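You operate a simulated robot arm through the tools that you are given. There is no shell and no other tool.

Carry out the task below with a simulated robot arm. There is one attempt and no reset: what you move stays moved.

## Task
Send the third carton on to the third stop and switch the drive off again.
Fine: hold the second carton back with the first stop, and press stop before you switch off.

The check looks at the end state, three seconds after you hand in, the way a careful person would. Anything else that was tipped, shoved, dropped, spilled or broken makes it a failure.

## Robot
A 6-joint arm with a two-finger parallel gripper, fixed in place. Base frame: the origin is on the floor under the middle of its stand, x ahead of it, y to its left, z up. Lengths are in cm, angles in rad, forces in N, time in s.
It reaches about 134.7 cm from its shoulder. Its first joint turns from -2.897 to 2.897 rad. Payload 3.91 kg.
The TCP is the grasp point between the finger pads, 3 cm short of the fingertips. In the tool frame z runs along the fingers and y along their closing line. The gripper opens to 11 cm. The fingers are 2 cm wide and 1 cm thick; the gripper's body (4.8 by 11.2 cm) begins 5.5 cm behind the TCP.
Orientation is that of the tool frame in the base frame, as a unit quaternion [w, x, y, z]. With the fingers straight down and closing along the base's y, the tool's x points along the base's -x, its y along +y and its z along -z.

## Interface
- The arm moves only by the tool servo_tool. Its argument "steps" is a list of rows, each a list of 7 numbers: the shift along the tool's x, y, z in units of 300 mm (1.0 is 300 mm), then the turn, a rotation vector about the tool's x, y, z in units of 90 degrees (1.0 is 90 degrees), then the gripper command, from -1 (fully open) to 1 (shut), values between in proportion. In form: [[dx, dy, dz, wx, wy, wz, grip], ...]. A call has 1 to 20 rows; each row is the pose to reach, as a shift and turn from the pose commanded when the call began, along the tool's axes at that moment. A call with a number of a shift or a turn outside -1 to 1 is refused whole. Each row takes 0.2 s and may step no farther than 5 cm and 0.15 rad from the row before; otherwise, or with a gripper value out of range, the whole call is refused. A pose out of reach is approached as far as the arm can. The call stops where the force on the tool passes 40 N (or 10 N more than at its start, if that is more) or the arm is blocked; 0.2 s more then pass. Each finger travels about 10.8 cm/s and halts on what it meets, pressing with about 32 N; the grip force reading is that of the motor and also rises with nothing between the fingers. The clock runs only during rows and for 0.2 s after the last one: add rows that repeat a pose to give the fingers time. It gives the time, the measured TCP pose, the force on the tool (base axes), the opening and the grip force at its end, in the units of the frame above (readings bear some noise), with the torque about the TCP (base axes, N m) and any sound that the robot's microphone picked up.
- Cameras (640 x 400 px; columns grow to the right, rows downward): "scene" is fixed at [40.19, 64.89, 143.51]; the picture's right is [-0.83, -0.56, 0.00], its down [-0.36, 0.52, -0.78] and it looks along [0.44, -0.64, -0.63] (base axes); focal length 327 px, centre (320, 200). "wrist" rides on the gripper at [7.2, 1.7, -10.3] in the tool frame; the picture's right is [-0.23, 0.97, 0.00], its down [-0.76, -0.18, -0.62] and it looks along [-0.61, -0.14, 0.78] (tool axes); focal length 222 px, centre (320, 200). There is no depth. A picture from a camera that has moved, and an enlarged one, comes with that camera's place and axes in the base frame and with its lens.
- capture(camera): a new picture of that camera. It takes no simulated time.
- enlarge(camera, box): a new picture of the part [left, top, right, bottom] of that camera's present view, enlarged. It takes no simulated time.
- sign_off(): hands the job in; it is judged then, once.

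Nothing tells you positions but the pictures and the camera data. Unless the task says otherwise, let go and move clear before handing in.

The tools are called as name(argument=value, ...) on one line, values as JSON. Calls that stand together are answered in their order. servo_tool: Moves the arm, as the interface text tells. Its arguments: {"type":"object","properties":{"steps":{"type":"array"}},"required":["steps"]} The other tools are called the same way: capture (camera) takes a picture; enlarge (camera, box) takes an enlarged picture of a part of a camera's view; sign_off () hands the job in.

At the start:

```text
time: 0.0
eef_pos: [69.79, -6.38, 103.59]
tcp_rot: [0.0, -0.001, 1.0, 0.0]
ft_force: [-0.2, 0.2, -0.4]
moment: [-0.01, 0.02, 0.0]
grip_width: 10.99
gripper_force: 0.2
```

scene: 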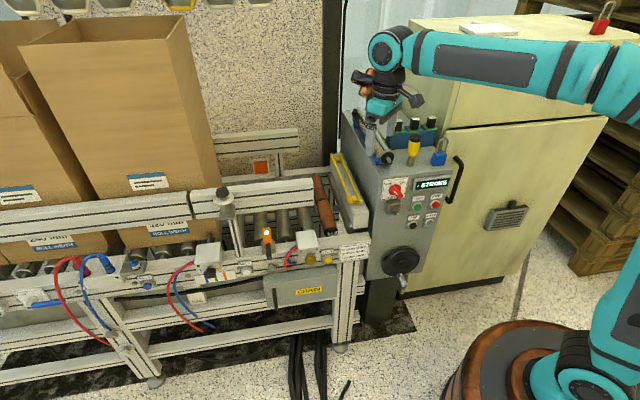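
wrist: 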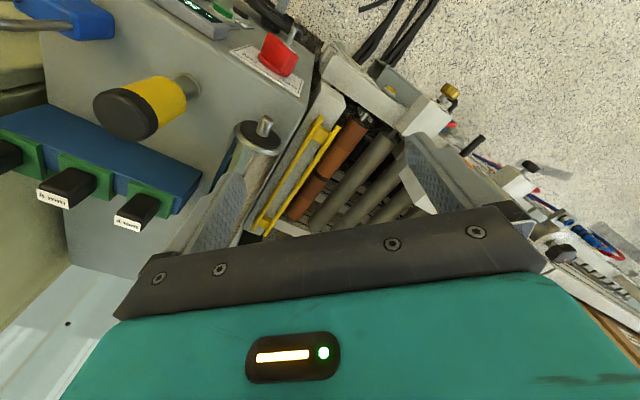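

The scene shows a roller conveyor with cartons on the left, a control cabinet with buttons and switches on the right of it, and the arm above the cabinet. I'll look closer at the controls and the conveyor before I move anything.

enlarge(camera="scene", box=[340, 100, 480, 300])

enlarge(camera="scene", box=[180, 160, 380, 310])

enlarge(camera="scene", box=[0, 160, 240, 340])

enlarge(camera="scene", box=[0, 0, 240, 180])

enlarge(camera="wrist", box=[0, 0, 360, 240])

enlarge(camera="wrist", box=[320, 0, 640, 300])

```text
2.00 times, centred on (410, 200) of scene
camera zoom: at [40.19, 64.89, 143.51], right [-0.83, -0.56, 0.0], down [-0.36, 0.52, -0.78], along [0.44, -0.64, -0.63], focal length 654 px, centre (140, 200)
```

zoom: 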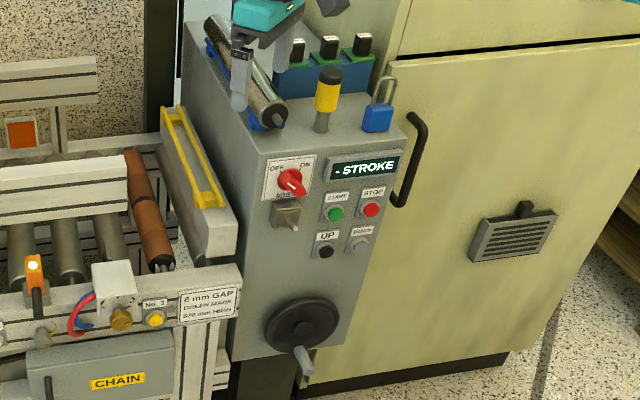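

```text
2.67 times, centred on (280, 235) of scene
camera zoom: at [40.19, 64.89, 143.51], right [-0.83, -0.56, 0.0], down [-0.36, 0.52, -0.78], along [0.44, -0.64, -0.63], focal length 872 px, centre (427, 107)
```

zoom: 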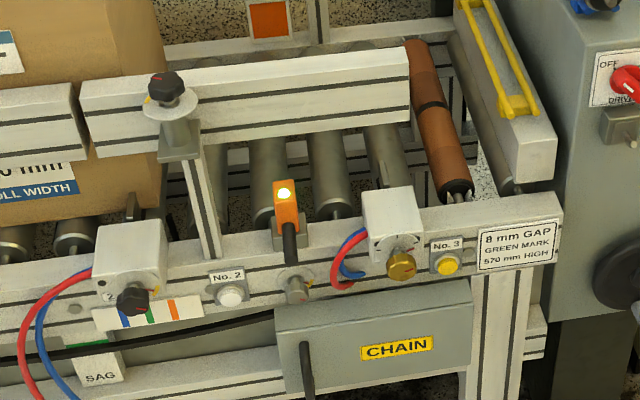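

```text
2.22 times, centred on (120, 250) of scene
camera zoom: at [40.19, 64.89, 143.51], right [-0.83, -0.56, 0.0], down [-0.36, 0.52, -0.78], along [0.44, -0.64, -0.63], focal length 727 px, centre (764, 89)
```

zoom: 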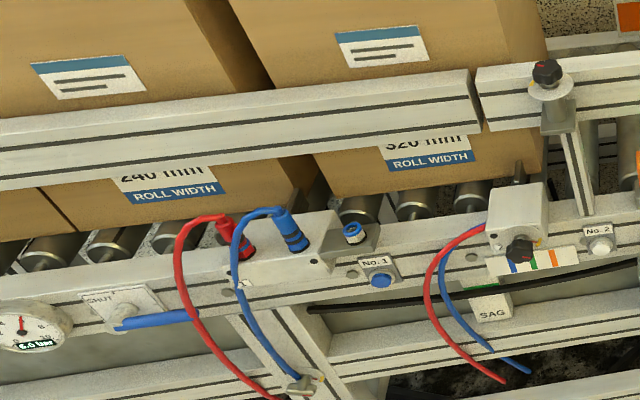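

```text
2.22 times, centred on (120, 90) of scene
camera zoom: at [40.19, 64.89, 143.51], right [-0.83, -0.56, 0.0], down [-0.36, 0.52, -0.78], along [0.44, -0.64, -0.63], focal length 727 px, centre (764, 444)
```

zoom: 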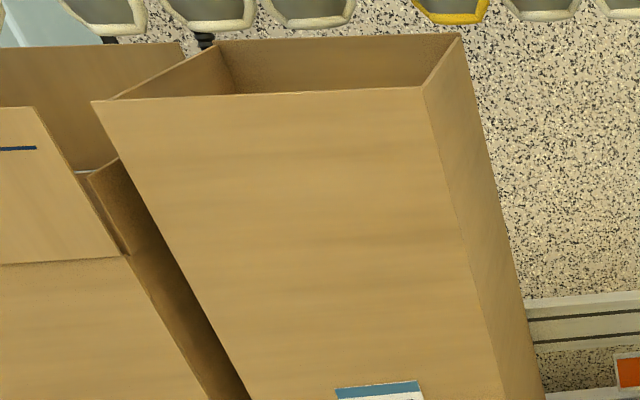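

```text
1.67 times, centred on (180, 120) of wrist
camera zoom: at [62.38, -4.74, 113.79], right [0.23, 0.97, 0.0], down [0.76, -0.18, 0.62], along [0.61, -0.14, -0.78], focal length 370 px, centre (553, 333)
```

zoom: 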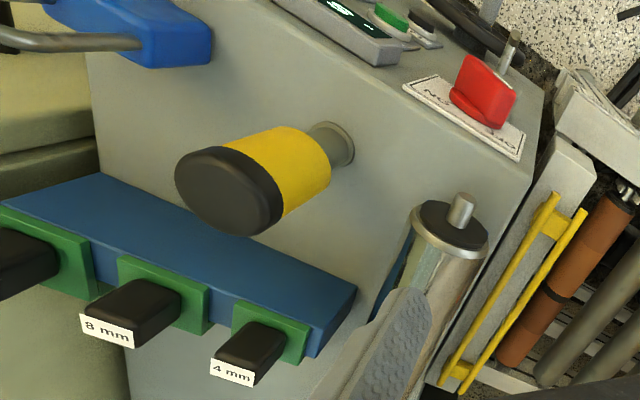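

```text
1.33 times, centred on (480, 150) of wrist
camera zoom: at [62.38, -4.74, 113.79], right [0.23, 0.97, 0.0], down [0.76, -0.18, 0.62], along [0.61, -0.14, -0.78], focal length 296 px, centre (107, 267)
```

zoom: 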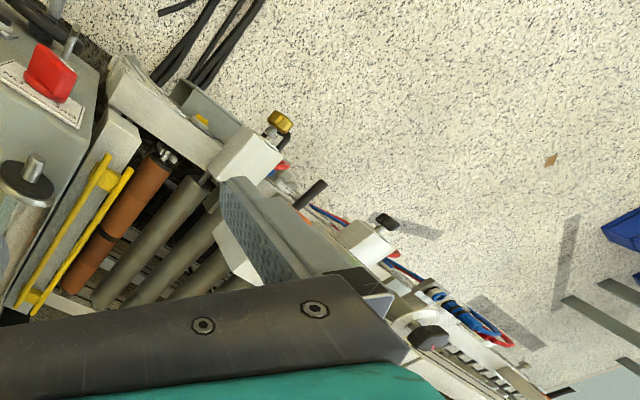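

The controls seem to run along a line at about 45° in the base frame: No. 3 near [74, 12, 70], No. 2 near [91, 28, 70] and No. 1 near [109, 47, 70], with the panel around [60, -10, 85]. I'll lift clear, move over to the operator's side and turn the wrist to look at the conveyor front.

servo_tool(steps=[[0, 0, -0.12, 0, 0, 0, -1], [0, 0, -0.24, 0, 0, 0, -1], [0.06, 0.1, -0.24, 0, 0, 0.08, -1], [0.12, 0.22, -0.24, 0, 0, 0.16, -1], [0.18, 0.34, -0.24, 0, 0, 0.24, -1], [0.24, 0.46, -0.24, 0, 0, 0.32, -1], [0.3, 0.58, -0.24, 0, 0, 0.4, -1], [0.36, 0.7, -0.24, 0, 0, 0.48, -1], [0.4, 0.82, -0.24, 0, 0, 0.5, -1], [0.4, 0.94, -0.24, 0, 0, 0.5, -1]])

```text
time: 2.2
eef_pos: [58.05, 21.77, 110.79]
tcp_rot: [0.0, 0.383, 0.924, 0.0]
ft_force: [-0.5, -0.6, -1.0]
moment: [0.03, -0.01, 0.0]
grip_width: 10.99
gripper_force: 0.1
```

capture(camera="wrist")

capture(camera="scene")

```text
taken
camera wrist: at [54.01, 28.02, 120.99], right [0.85, 0.53, 0.0], down [0.41, -0.66, 0.62], along [0.33, -0.53, -0.78], focal length 222 px, centre (320, 200)
```

wrist: 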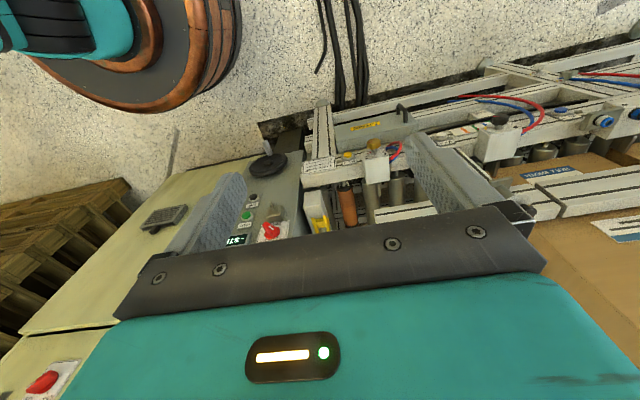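

```text
taken
```

scene: 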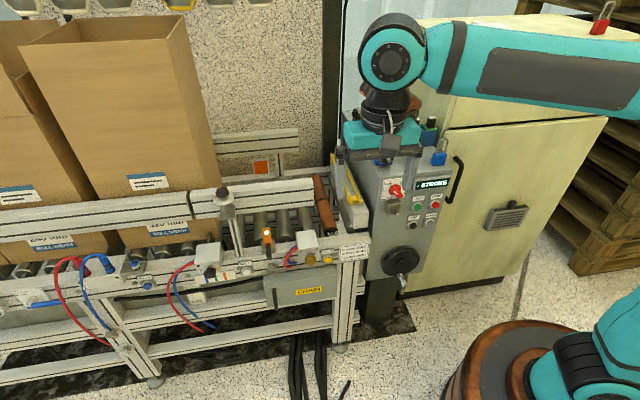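

The wrist picture is upside down, but the row of stops and the panel show in it. I'll move upstream along the conveyor, staying in front of it, to read the stop controls.

servo_tool(steps=[[0.08, 0.12, 0, 0, 0, 0, -1], [0.16, 0.24, 0, 0, 0, 0, -1], [0.24, 0.36, 0, 0, 0, 0, -1], [0.32, 0.48, 0, 0, 0, 0, -1], [0.32, 0.64, 0, 0, 0, 0, -1], [0.32, 0.8, 0.1, 0, 0, 0, -1], [0.32, 0.94, 0.2, 0, 0, 0, -1]])

capture(camera="wrist")

enlarge(camera="wrist", box=[320, 0, 640, 200])

enlarge(camera="wrist", box=[120, 0, 440, 200])

```text
refused: row 6 steps farther than a row can; nothing moved
```

```text
taken
camera wrist: at [54.01, 28.02, 120.99], right [0.85, 0.53, 0.0], down [0.41, -0.66, 0.62], along [0.33, -0.53, -0.78], focal length 222 px, centre (320, 200)
```

wrist: 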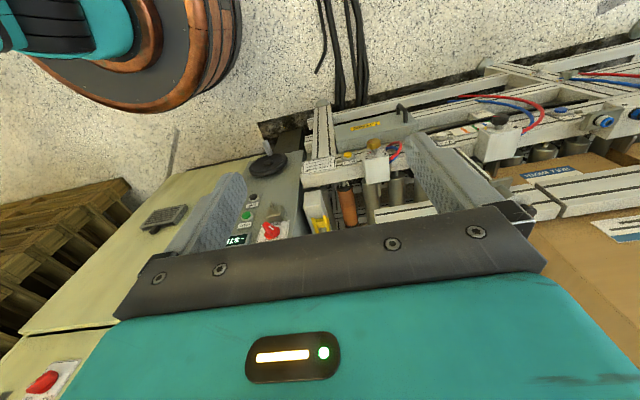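

```text
2.00 times, centred on (480, 100) of wrist
camera zoom: at [54.01, 28.02, 120.99], right [0.85, 0.53, 0.0], down [0.41, -0.66, 0.62], along [0.33, -0.53, -0.78], focal length 444 px, centre (0, 400)
```

zoom: 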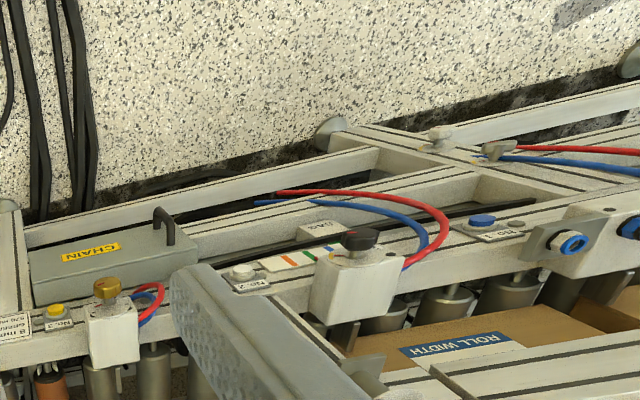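

```text
2.00 times, centred on (280, 100) of wrist
camera zoom: at [54.01, 28.02, 120.99], right [0.85, 0.53, 0.0], down [0.41, -0.66, 0.62], along [0.33, -0.53, -0.78], focal length 444 px, centre (400, 400)
```

zoom: 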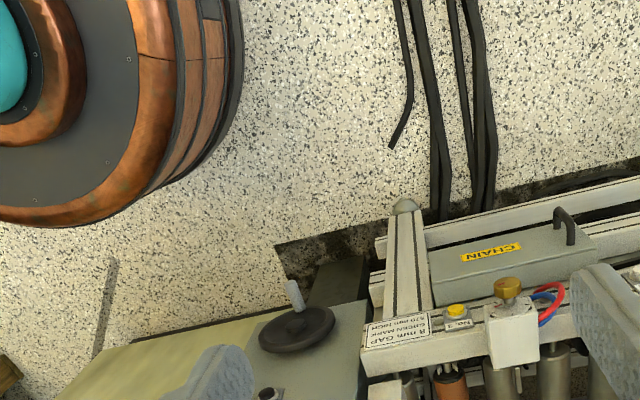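

One row was a little too long, so nothing moved. I'll repeat the move with shorter rows.

servo_tool(steps=[[0.08, 0.12, 0, 0, 0, 0, -1], [0.16, 0.24, 0, 0, 0, 0, -1], [0.24, 0.36, 0, 0, 0, 0, -1], [0.32, 0.48, 0, 0, 0, 0, -1], [0.36, 0.6, 0, 0, 0, 0, -1], [0.36, 0.74, 0.06, 0, 0, 0, -1], [0.36, 0.86, 0.12, 0, 0, 0, -1], [0.36, 0.98, 0.18, 0, 0, 0, -1]])

capture(camera="wrist")

enlarge(camera="wrist", box=[320, 0, 640, 200])

enlarge(camera="wrist", box=[80, 0, 400, 200])

```text
time: 4.0
eef_pos: [71.12, 50.25, 105.22]
tcp_rot: [0.001, 0.382, 0.924, 0.001]
ft_force: [-0.1, -0.5, 1.2]
moment: [0.03, -0.04, 0.0]
grip_width: 11.01
gripper_force: 0.0
```

```text
taken
camera wrist: at [67.04, 56.55, 115.54], right [0.85, 0.53, 0.0], down [0.41, -0.67, 0.62], along [0.33, -0.53, -0.78], focal length 222 px, centre (320, 200)
```

wrist: 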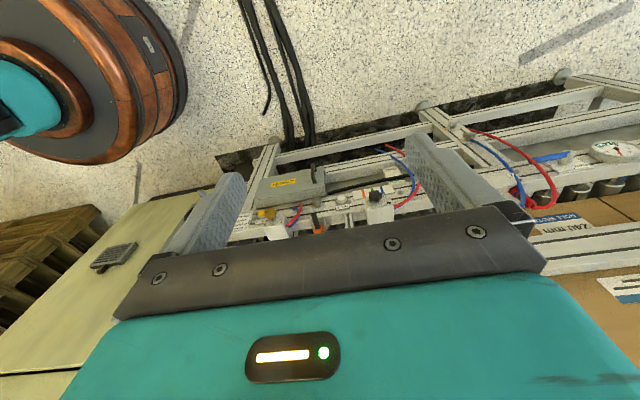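

```text
2.00 times, centred on (480, 100) of wrist
camera zoom: at [67.04, 56.55, 115.54], right [0.85, 0.53, 0.0], down [0.41, -0.67, 0.62], along [0.33, -0.53, -0.78], focal length 444 px, centre (0, 400)
```

zoom: 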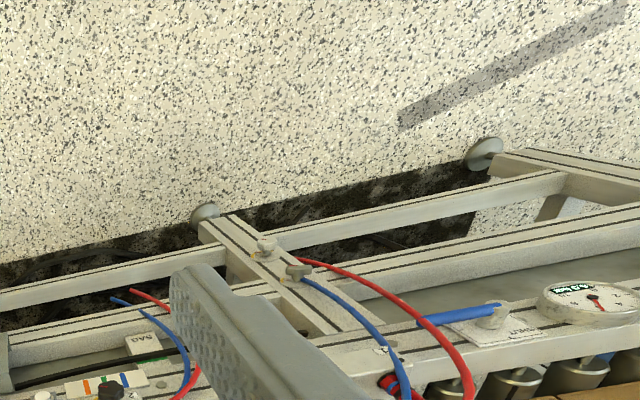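

```text
2.00 times, centred on (240, 100) of wrist
camera zoom: at [67.04, 56.55, 115.54], right [0.85, 0.53, 0.0], down [0.41, -0.67, 0.62], along [0.33, -0.53, -0.78], focal length 444 px, centre (480, 400)
```

zoom: 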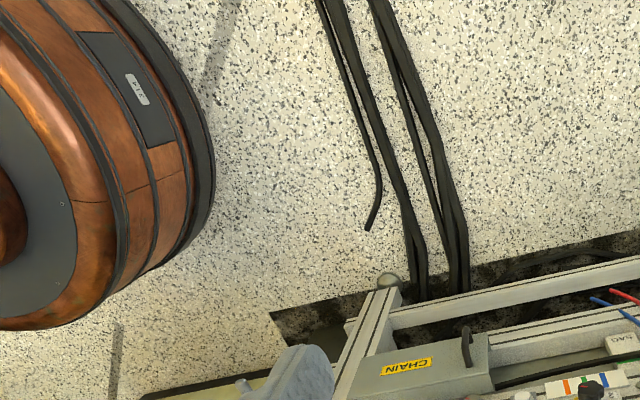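

From above, the gripper blocks most of the wrist view, so I'll use close-ups from the scene camera to read the details.

enlarge(camera="scene", box=[370, 160, 460, 216])

enlarge(camera="scene", box=[180, 225, 280, 288])

enlarge(camera="scene", box=[100, 230, 200, 293])

enlarge(camera="scene", box=[0, 240, 120, 315])

enlarge(camera="scene", box=[270, 220, 370, 283])

```text
7.11 times, centred on (415, 188) of scene
camera zoom: at [40.19, 64.89, 143.51], right [-0.83, -0.56, 0.0], down [-0.36, 0.52, -0.78], along [0.44, -0.64, -0.63], focal length 2326 px, centre (-356, 285)
```

zoom: 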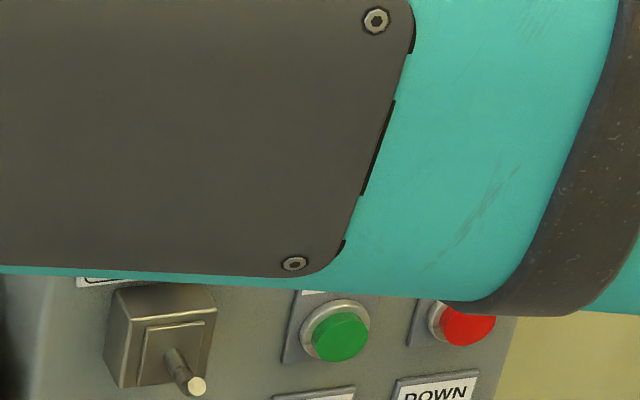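

```text
6.35 times, centred on (230, 256) of scene
camera zoom: at [40.19, 64.89, 143.51], right [-0.83, -0.56, 0.0], down [-0.36, 0.52, -0.78], along [0.44, -0.64, -0.63], focal length 2076 px, centre (891, -159)
```

zoom: 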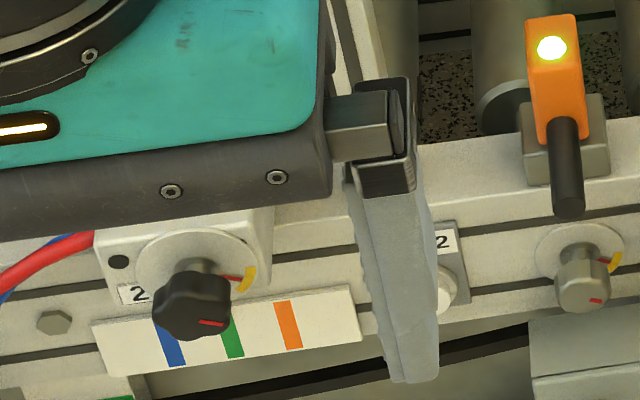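

```text
6.35 times, centred on (150, 262) of scene
camera zoom: at [40.19, 64.89, 143.51], right [-0.83, -0.56, 0.0], down [-0.36, 0.52, -0.78], along [0.44, -0.64, -0.63], focal length 2076 px, centre (1399, -190)
```

zoom: 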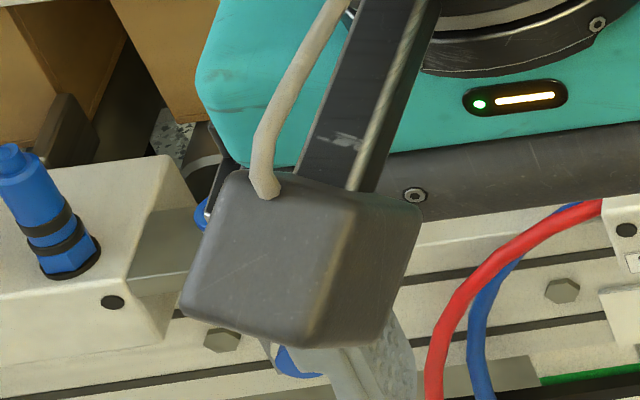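

```text
5.33 times, centred on (60, 278) of scene
camera zoom: at [40.19, 64.89, 143.51], right [-0.83, -0.56, 0.0], down [-0.36, 0.52, -0.78], along [0.44, -0.64, -0.63], focal length 1744 px, centre (1707, -213)
```

zoom: 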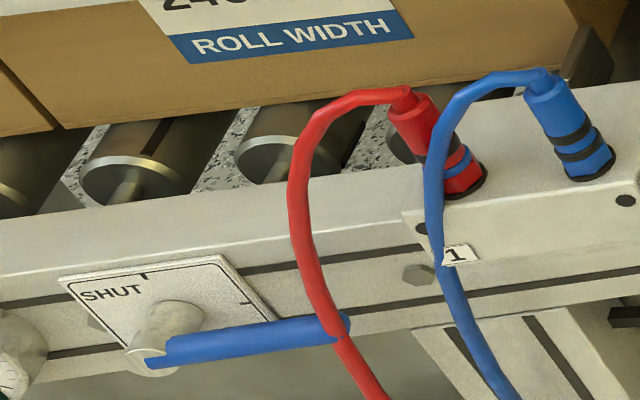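

```text
6.35 times, centred on (320, 252) of scene
camera zoom: at [40.19, 64.89, 143.51], right [-0.83, -0.56, 0.0], down [-0.36, 0.52, -0.78], along [0.44, -0.64, -0.63], focal length 2076 px, centre (320, -127)
```

zoom: 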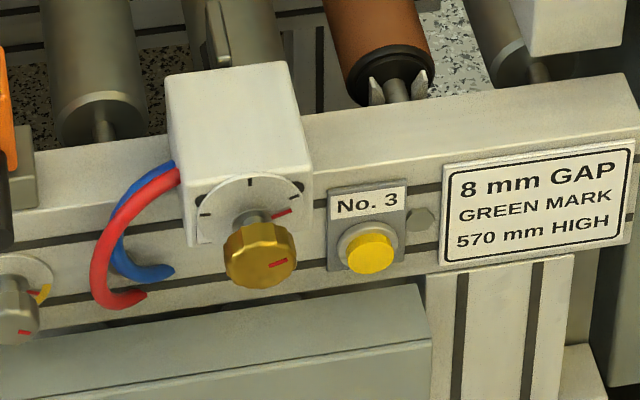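

The supply valve looks open at 6.0 bar. Stops 1 and 2 have their blades up, holding the 240 mm and 320 mm cartons. I'll back away towards the panel and pitch the hand 45° to look straight at the drive switch and buttons.

servo_tool(steps=[[0.0, -0.12, 0, 0, -0.08, 0, -1], [0, -0.26, 0, 0, -0.16, 0, -1], [0, -0.4, 0, 0, -0.24, 0, -1], [0, -0.54, 0, 0, -0.32, 0, -1], [0, -0.68, 0, 0, -0.4, 0, -1], [0, -0.82, 0, 0, -0.48, 0, -1], [0, -0.96, 0, 0, -0.5, 0, -1]])

capture(camera="wrist")

capture(camera="scene")

```text
time: 5.6
eef_pos: [50.35, 30.11, 105.21]
tcp_rot: [0.354, 0.353, 0.853, -0.146]
ft_force: [1.0, 0.7, -0.8]
moment: [-0.04, -0.01, -0.04]
grip_width: 10.99
gripper_force: 0.1
```

```text
taken
camera wrist: at [42.64, 40.0, 107.29], right [0.8, 0.58, 0.16], down [-0.06, -0.19, 0.98], along [0.59, -0.79, -0.12], focal length 222 px, centre (320, 200)
```

wrist: 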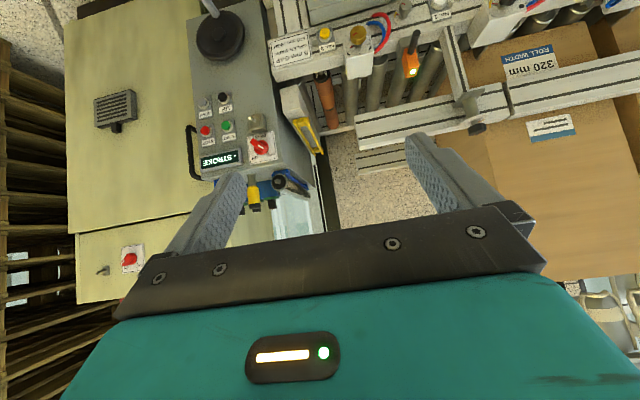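

```text
taken
```

scene: 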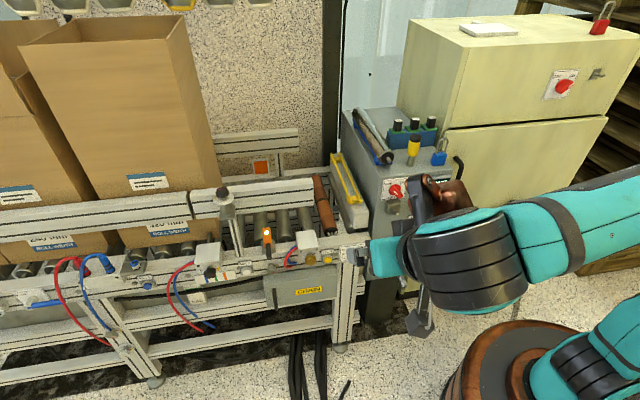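

I can now see the panel and the front of the conveyor, plus a second red switch on the big cabinet. I'll enlarge each area.

enlarge(camera="wrist", box=[180, 80, 300, 180])

enlarge(camera="wrist", box=[80, 230, 180, 300])

enlarge(camera="wrist", box=[270, 0, 400, 81])

enlarge(camera="wrist", box=[380, 0, 640, 162])

enlarge(camera="scene", box=[340, 100, 470, 181])

enlarge(camera="scene", box=[100, 230, 240, 317])

enlarge(camera="scene", box=[0, 0, 240, 150])

```text
4.00 times, centred on (240, 130) of wrist
camera zoom: at [42.64, 40.0, 107.29], right [0.8, 0.58, 0.16], down [-0.06, -0.19, 0.98], along [0.59, -0.79, -0.12], focal length 888 px, centre (640, 480)
```

zoom: 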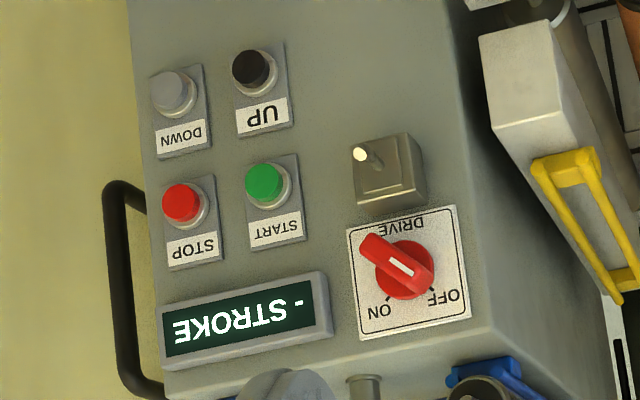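

```text
5.71 times, centred on (130, 265) of wrist
camera zoom: at [42.64, 40.0, 107.29], right [0.8, 0.58, 0.16], down [-0.06, -0.19, 0.98], along [0.59, -0.79, -0.12], focal length 1269 px, centre (1406, -171)
```

zoom: 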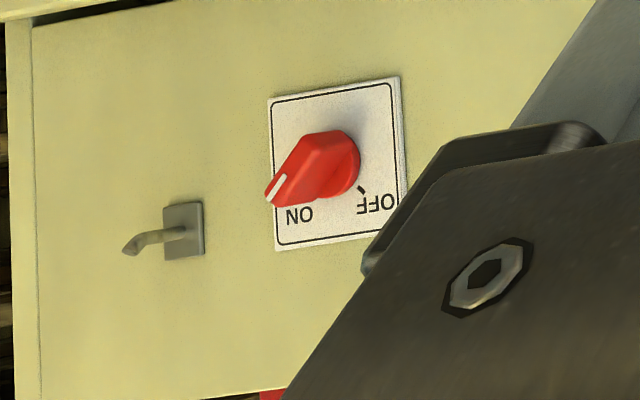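

```text
4.92 times, centred on (335, 40) of wrist
camera zoom: at [42.64, 40.0, 107.29], right [0.8, 0.58, 0.16], down [-0.06, -0.19, 0.98], along [0.59, -0.79, -0.12], focal length 1094 px, centre (246, 985)
```

zoom: 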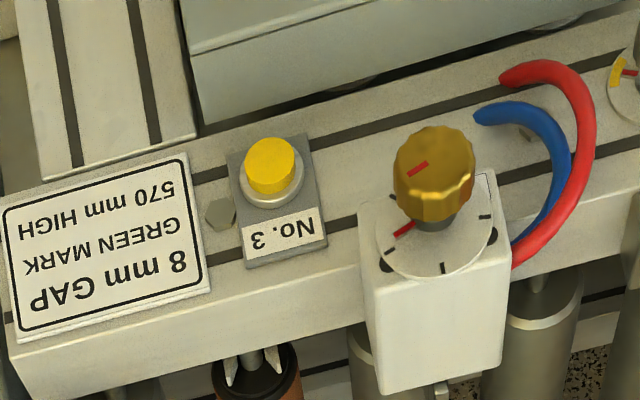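

```text
2.46 times, centred on (510, 81) of wrist
camera zoom: at [42.64, 40.0, 107.29], right [0.8, 0.58, 0.16], down [-0.06, -0.19, 0.98], along [0.59, -0.79, -0.12], focal length 547 px, centre (-148, 493)
```

zoom: 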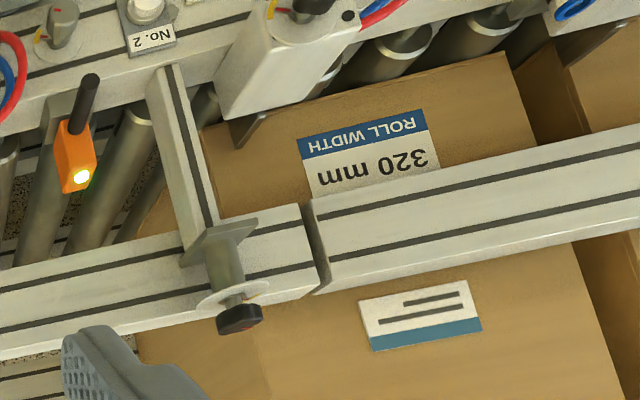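

```text
4.92 times, centred on (405, 140) of scene
camera zoom: at [40.19, 64.89, 143.51], right [-0.83, -0.56, 0.0], down [-0.36, 0.52, -0.78], along [0.44, -0.64, -0.63], focal length 1610 px, centre (-98, 493)
```

zoom: 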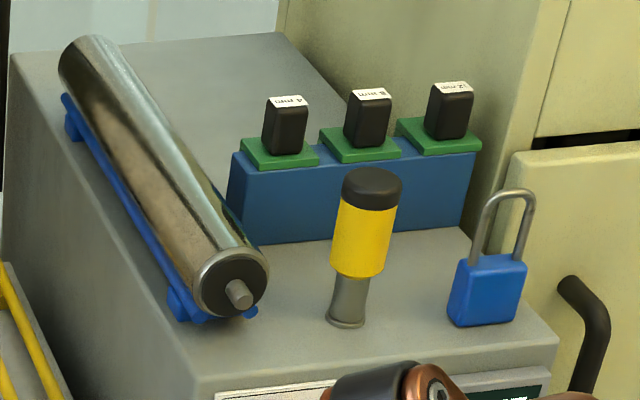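

```text
4.57 times, centred on (170, 274) of scene
camera zoom: at [40.19, 64.89, 143.51], right [-0.83, -0.56, 0.0], down [-0.36, 0.52, -0.78], along [0.44, -0.64, -0.63], focal length 1495 px, centre (1006, -136)
```

zoom: 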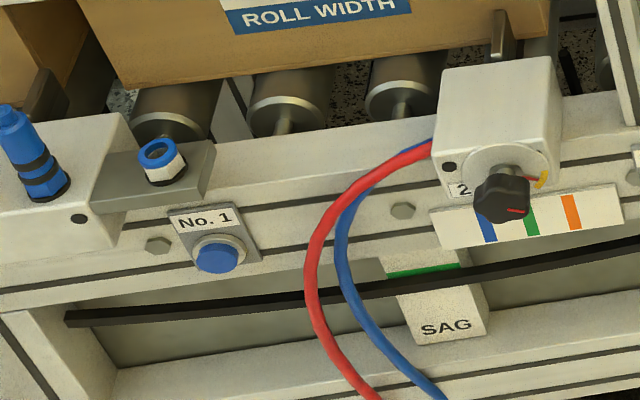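

```text
2.67 times, centred on (120, 75) of scene
camera zoom: at [40.19, 64.89, 143.51], right [-0.83, -0.56, 0.0], down [-0.36, 0.52, -0.78], along [0.44, -0.64, -0.63], focal length 872 px, centre (853, 533)
```

zoom: 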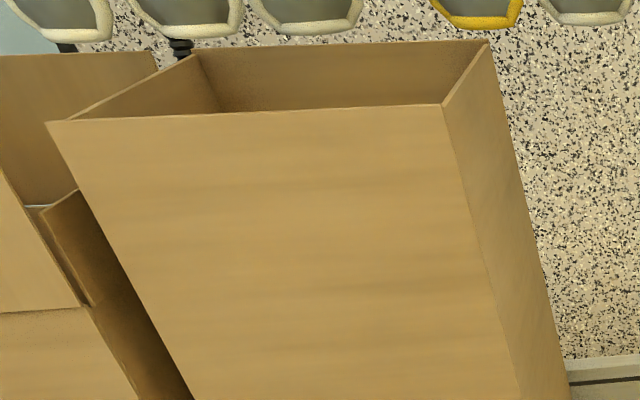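

The drive switch appears to be OFF and the main switch on the big cabinet is ON. I'll move closer to the panel for a clear look at the switch, the block below it and the buttons.

servo_tool(steps=[[0.024, -0.1, 0.118, 0, 0, 0, -1], [0.047, -0.2, 0.235, 0, 0, 0, -1], [0.07, -0.3, 0.353, 0, 0, 0, -1], [0.094, -0.4, 0.47, 0, 0, 0, -1], [0.094, -0.4, 0.47, 0, 0, 0, -1]])

capture(camera="wrist")

enlarge(camera="wrist", box=[180, 80, 340, 180])

capture(camera="scene")

```text
time: 6.8
eef_pos: [47.85, 15.76, 92.98]
tcp_rot: [0.353, 0.354, 0.854, -0.146]
ft_force: [-0.5, -0.1, 0.1]
moment: [-0.01, -0.04, 0.0]
grip_width: 11.0
gripper_force: 0.0
```

```text
taken
camera wrist: at [40.06, 25.72, 95.11], right [0.8, 0.58, 0.16], down [-0.06, -0.2, 0.98], along [0.59, -0.79, -0.12], focal length 222 px, centre (320, 200)
```

wrist: 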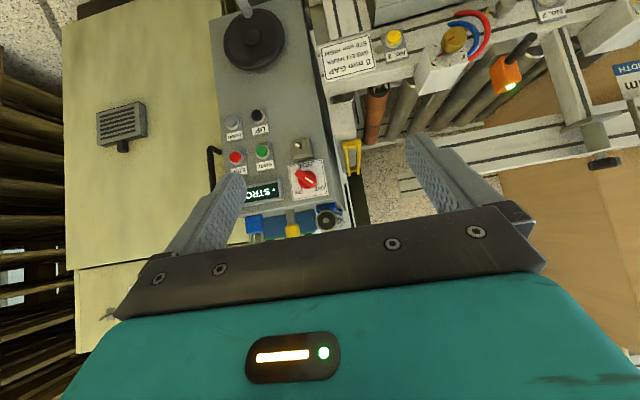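

```text
4.00 times, centred on (260, 130) of wrist
camera zoom: at [40.06, 25.72, 95.11], right [0.8, 0.58, 0.16], down [-0.06, -0.2, 0.98], along [0.59, -0.79, -0.12], focal length 888 px, centre (560, 480)
```

zoom: 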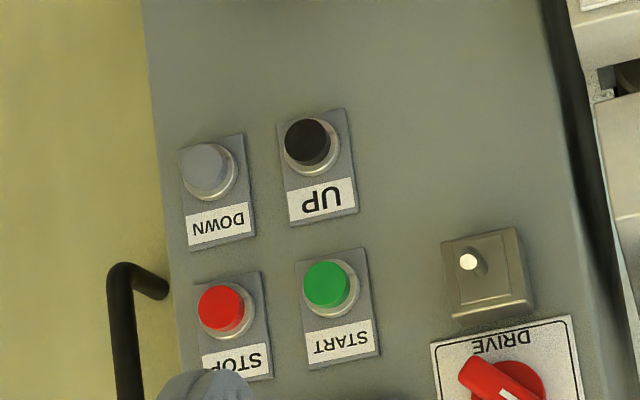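

```text
taken
```

scene: 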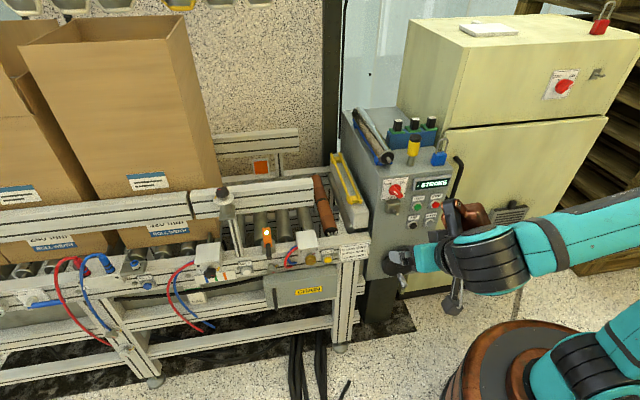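

From two views I place START near [58.4, -16.5, 77.3], STOP near [54.2, -20.6, 77.4] and the drive switch near [65, -11, 84.5]. The switch points at OFF, and ON is a quarter turn clockwise. Next I'll look closely at stops 1 to 3 and their buttons from the front.

servo_tool(steps=[[0, 0.14, 0, 0, 0, 0, -1], [0, 0.28, 0, 0, 0, 0, -1], [0, 0.42, 0, 0, 0, 0, -1], [0, 0.56, 0, 0, 0, 0, -1], [0, 0.7, 0, 0, 0, 0, -1], [0.03, 0.82, 0.03, 0, 0, 0, -1], [0.07, 0.94, 0.07, 0, 0, 0, -1], [0.11, 0.94, 0.15, 0, 0, 0, -1], [0.11, 0.94, 0.15, 0, 0, 0, -1]])

capture(camera="wrist")

enlarge(camera="wrist", box=[200, 60, 440, 210])

enlarge(camera="wrist", box=[400, 0, 640, 150])

```text
time: 8.8
eef_pos: [68.18, 35.27, 87.98]
tcp_rot: [0.353, 0.354, 0.853, -0.147]
ft_force: [0.7, -0.4, 0.5]
moment: [-0.03, -0.01, 0.01]
grip_width: 10.99
gripper_force: 0.1
```

```text
taken
camera wrist: at [60.48, 45.22, 89.87], right [0.8, 0.58, 0.16], down [-0.06, -0.19, 0.98], along [0.59, -0.79, -0.12], focal length 222 px, centre (320, 200)
```

wrist: 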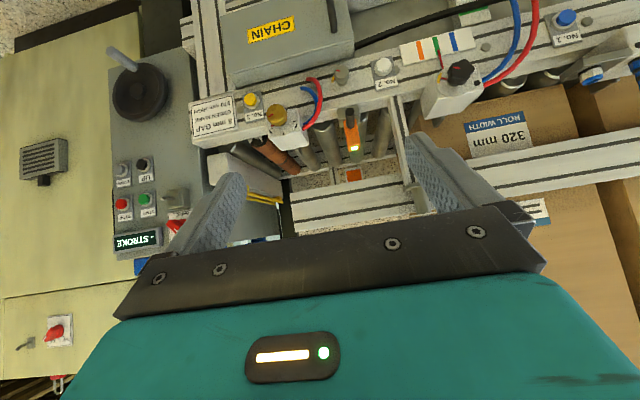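

```text
2.67 times, centred on (320, 135) of wrist
camera zoom: at [60.48, 45.22, 89.87], right [0.8, 0.58, 0.16], down [-0.06, -0.19, 0.98], along [0.59, -0.79, -0.12], focal length 592 px, centre (320, 373)
```

zoom: 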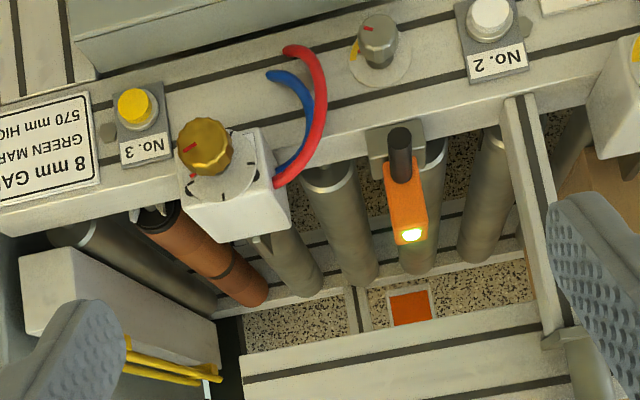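

```text
2.67 times, centred on (520, 75) of wrist
camera zoom: at [60.48, 45.22, 89.87], right [0.8, 0.58, 0.16], down [-0.06, -0.19, 0.98], along [0.59, -0.79, -0.12], focal length 592 px, centre (-213, 533)
```

zoom: 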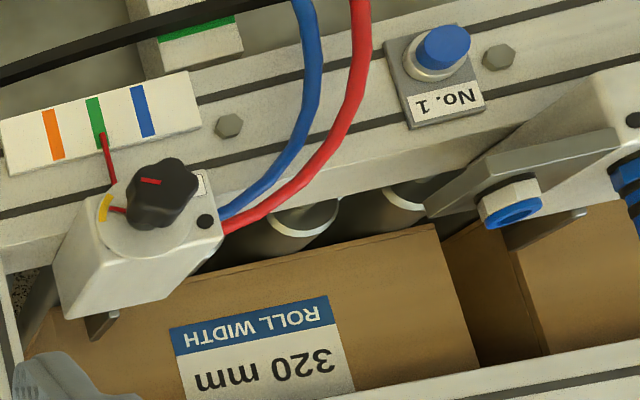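

The stop blades are hard to make out from here. I'll take tighter close-ups of the blades at stops 1, 2 and 3 from both cameras.

enlarge(camera="wrist", box=[390, 50, 500, 190])

enlarge(camera="wrist", box=[530, 0, 640, 120])

enlarge(camera="wrist", box=[250, 80, 330, 180])

enlarge(camera="scene", box=[170, 215, 250, 265])

enlarge(camera="scene", box=[80, 225, 160, 275])

enlarge(camera="scene", box=[270, 205, 350, 255])

```text
2.86 times, centred on (445, 120) of wrist
camera zoom: at [60.48, 45.22, 89.87], right [0.8, 0.58, 0.16], down [-0.06, -0.19, 0.98], along [0.59, -0.79, -0.12], focal length 635 px, centre (-37, 429)
```

zoom: 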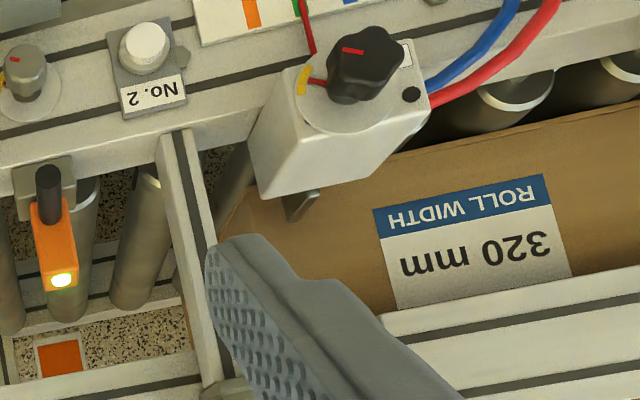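

```text
3.33 times, centred on (585, 60) of wrist
camera zoom: at [60.48, 45.22, 89.87], right [0.8, 0.58, 0.16], down [-0.06, -0.19, 0.98], along [0.59, -0.79, -0.12], focal length 740 px, centre (-563, 667)
```

zoom: 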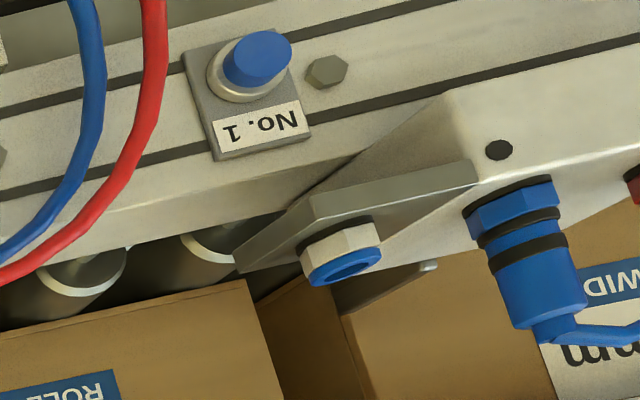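

```text
4.00 times, centred on (290, 130) of wrist
camera zoom: at [60.48, 45.22, 89.87], right [0.8, 0.58, 0.16], down [-0.06, -0.19, 0.98], along [0.59, -0.79, -0.12], focal length 888 px, centre (440, 480)
```

zoom: 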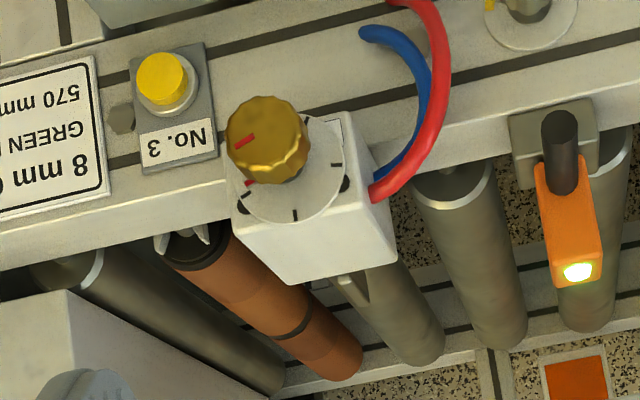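

```text
8.00 times, centred on (210, 240) of scene
camera zoom: at [40.19, 64.89, 143.51], right [-0.83, -0.56, 0.0], down [-0.36, 0.52, -0.78], along [0.44, -0.64, -0.63], focal length 2616 px, centre (1200, -120)
```

zoom: 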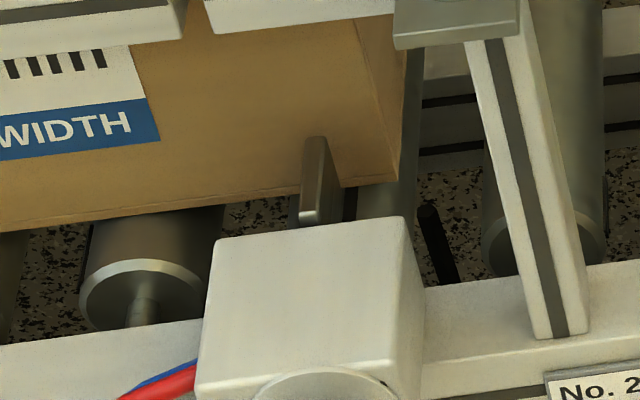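

```text
8.00 times, centred on (120, 250) of scene
camera zoom: at [40.19, 64.89, 143.51], right [-0.83, -0.56, 0.0], down [-0.36, 0.52, -0.78], along [0.44, -0.64, -0.63], focal length 2616 px, centre (1920, -200)
```

zoom: 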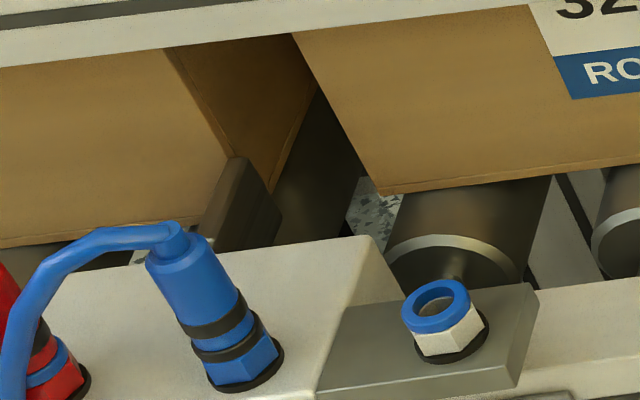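

```text
8.00 times, centred on (310, 230) of scene
camera zoom: at [40.19, 64.89, 143.51], right [-0.83, -0.56, 0.0], down [-0.36, 0.52, -0.78], along [0.44, -0.64, -0.63], focal length 2616 px, centre (400, -40)
```

zoom: 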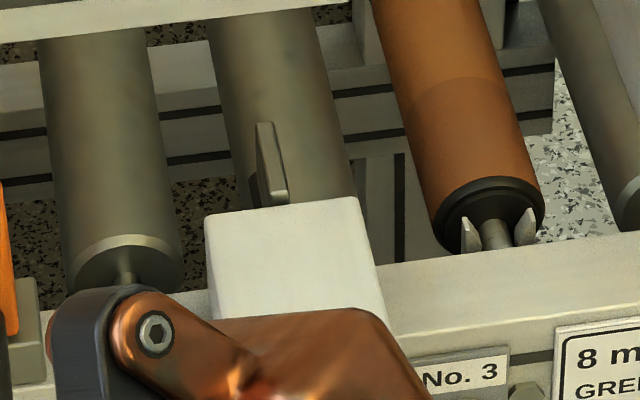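

I need to know how far each blade reaches compared with the cartons, so I'll enlarge further around stop 2 and stop 1.

enlarge(camera="scene", box=[190, 210, 240, 245])

enlarge(camera="scene", box=[90, 225, 140, 260])

enlarge(camera="scene", box=[0, 215, 110, 285])

enlarge(camera="scene", box=[130, 170, 330, 250])

```text
11.43 times, centred on (215, 228) of scene
camera zoom: at [40.19, 64.89, 143.51], right [-0.83, -0.56, 0.0], down [-0.36, 0.52, -0.78], along [0.44, -0.64, -0.63], focal length 3737 px, centre (1520, -114)
```

zoom: 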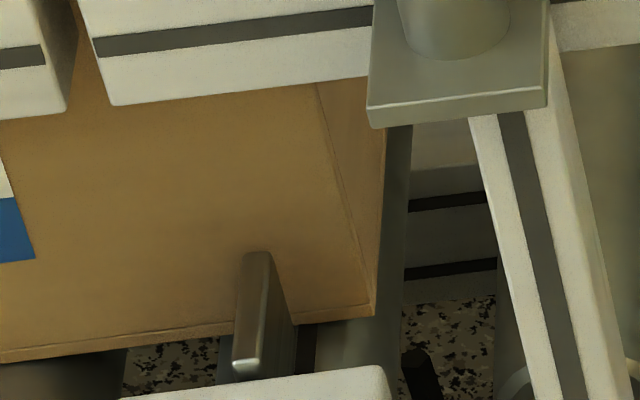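

```text
11.43 times, centred on (115, 242) of scene
camera zoom: at [40.19, 64.89, 143.51], right [-0.83, -0.56, 0.0], down [-0.36, 0.52, -0.78], along [0.44, -0.64, -0.63], focal length 3737 px, centre (2663, -286)
```

zoom: 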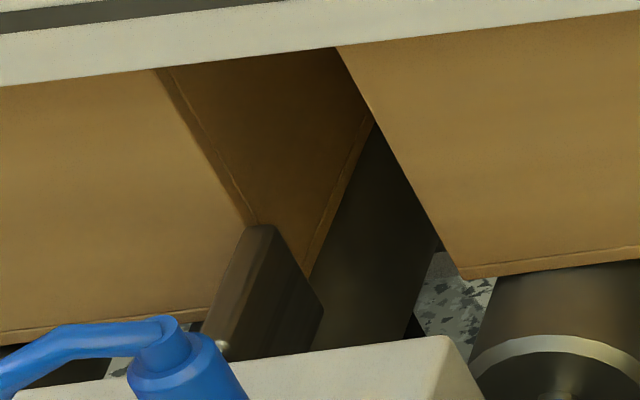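

```text
5.71 times, centred on (55, 250) of scene
camera zoom: at [40.19, 64.89, 143.51], right [-0.83, -0.56, 0.0], down [-0.36, 0.52, -0.78], along [0.44, -0.64, -0.63], focal length 1869 px, centre (1834, -86)
```

zoom: 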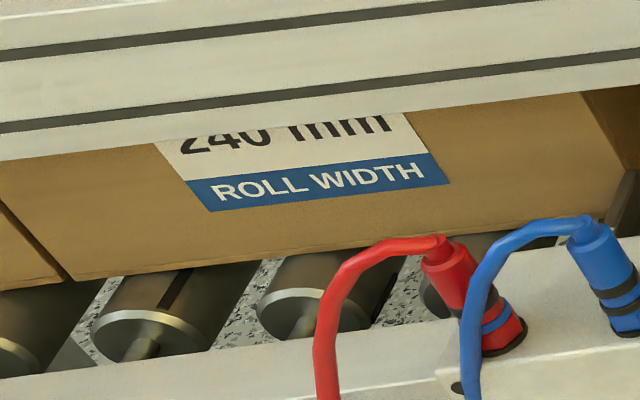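

```text
3.20 times, centred on (230, 210) of scene
camera zoom: at [40.19, 64.89, 143.51], right [-0.83, -0.56, 0.0], down [-0.36, 0.52, -0.78], along [0.44, -0.64, -0.63], focal length 1046 px, centre (608, 168)
```

zoom: 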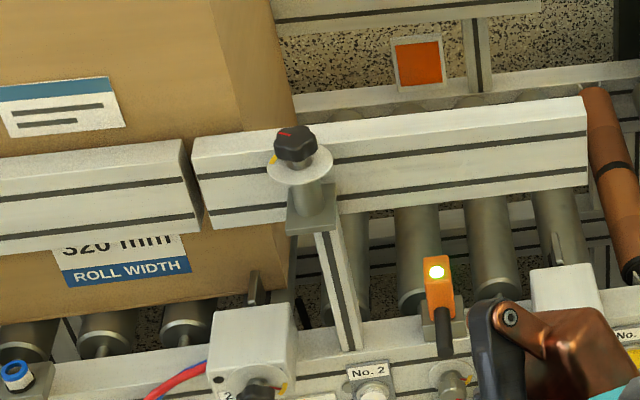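

Comparing the views, all three blade tips sit at about the same depth, just short of the cartons' front faces, so all three stops look retracted. Carton 3 already reaches about 2 cm past blade 2, so stop 2 should be left alone. Stop 1 has to be extended in front of carton 2, and stop 3 extended to catch carton 3. I'll move upstream to view No. 1 squarely.

servo_tool(steps=[[0, 0.14, 0, 0, 0, 0, -1], [0, 0.28, 0, 0, 0, 0, -1], [0, 0.42, 0, 0, 0, 0, -1], [0, 0.56, 0, 0, 0, 0, -1], [0, 0.7, 0, 0, 0, 0, -1], [0, 0.84, 0, 0, 0, 0, -1], [0, 0.98, 0, 0, 0, 0, -1], [0, 0.98, 0, 0, 0, 0, -1]])

capture(camera="wrist")

enlarge(camera="wrist", box=[200, 0, 440, 150])

enlarge(camera="wrist", box=[300, 40, 440, 180])

capture(camera="scene")

```text
time: 10.6
eef_pos: [89.12, 56.05, 88.07]
tcp_rot: [0.353, 0.354, 0.853, -0.147]
ft_force: [-0.3, 0.4, 0.3]
moment: [-0.01, 0.0, 0.0]
grip_width: 11.0
gripper_force: 0.1
```

```text
taken
camera wrist: at [81.3, 65.99, 90.14], right [0.8, 0.58, 0.16], down [-0.06, -0.19, 0.98], along [0.59, -0.79, -0.12], focal length 222 px, centre (320, 200)
```

wrist: 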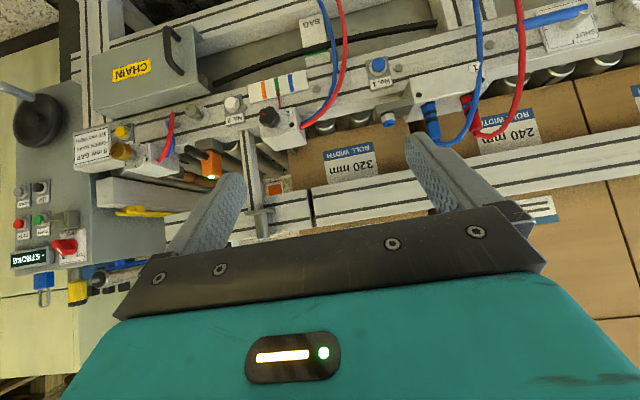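

```text
2.67 times, centred on (320, 75) of wrist
camera zoom: at [81.3, 65.99, 90.14], right [0.8, 0.58, 0.16], down [-0.06, -0.19, 0.98], along [0.59, -0.79, -0.12], focal length 592 px, centre (320, 533)
```

zoom: 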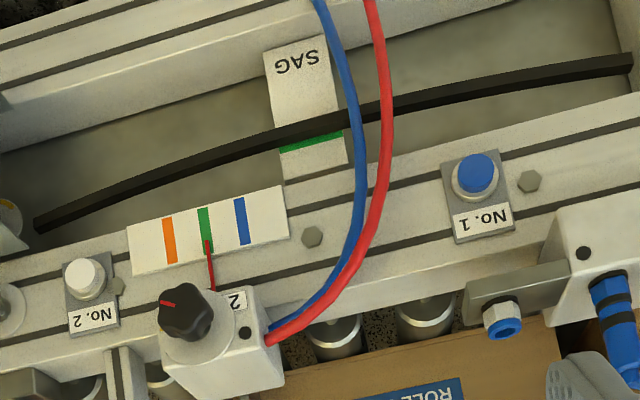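

```text
2.86 times, centred on (370, 110) of wrist
camera zoom: at [81.3, 65.99, 90.14], right [0.8, 0.58, 0.16], down [-0.06, -0.19, 0.98], along [0.59, -0.79, -0.12], focal length 635 px, centre (177, 457)
```

zoom: 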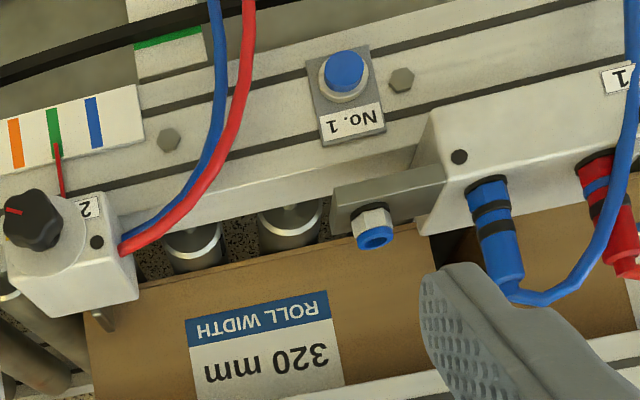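

```text
taken
```

scene: 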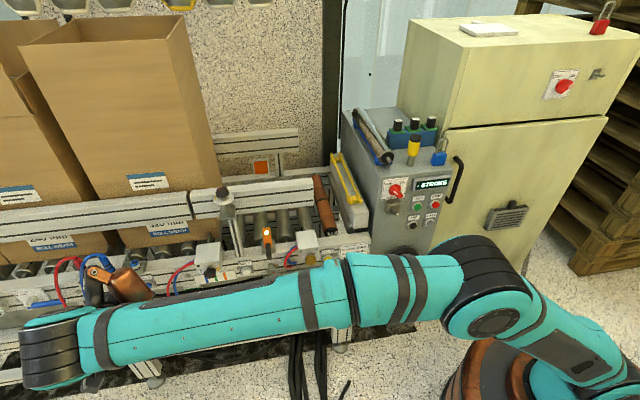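

No. 1's button comes out at about [114.2, 45.5, 63.6], consistent with No. 3 at about [76, 7.7, 64], with both on the rail's front face. I'll close the fingers, pitch the hand nearly level and approach No. 1 to a short standoff, clear of the hoses.

servo_tool(steps=[[0.033, 0.057, 0.124, 0, -0.056, 0, 0], [0.066, 0.114, 0.248, 0, -0.112, 0, 1], [0.099, 0.171, 0.372, 0, -0.168, 0, 1], [0.132, 0.228, 0.497, 0, -0.224, 0, 1], [0.165, 0.285, 0.621, 0, -0.28, 0, 1], [0.198, 0.342, 0.745, 0, -0.333, 0, 1], [0.198, 0.342, 0.745, 0, -0.333, 0, 1]])

capture(camera="wrist")

capture(camera="scene")

```text
time: 12.2
eef_pos: [104.41, 55.43, 67.95]
tcp_rot: [0.563, 0.303, 0.733, -0.232]
ft_force: [-0.8, -0.2, 0.0]
moment: [-0.06, 0.03, 0.01]
grip_width: 0.01
gripper_force: 31.5
```

```text
taken
camera wrist: at [97.17, 64.98, 63.54], right [0.73, 0.65, 0.22], down [-0.41, 0.16, 0.9], along [0.55, -0.74, 0.38], focal length 222 px, centre (320, 200)
```

wrist: 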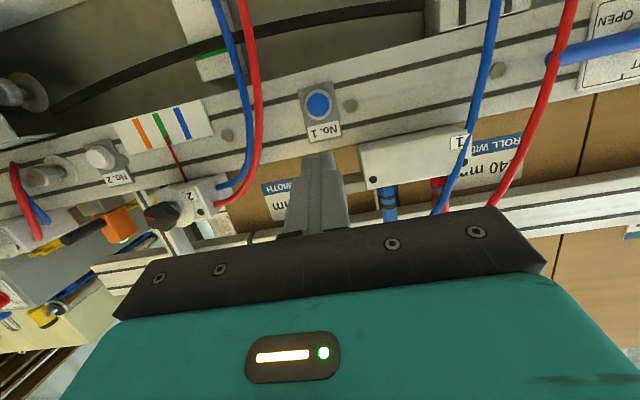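

```text
taken
```

scene: 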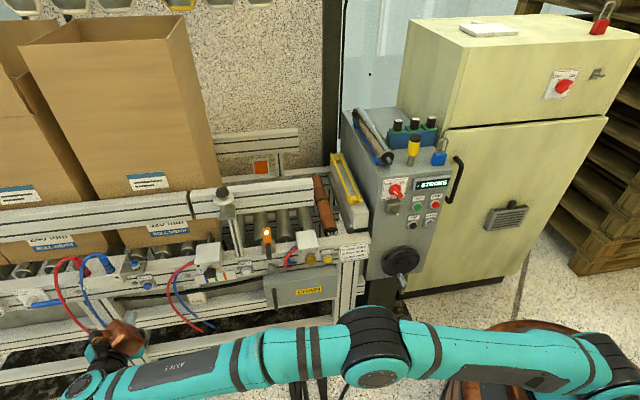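

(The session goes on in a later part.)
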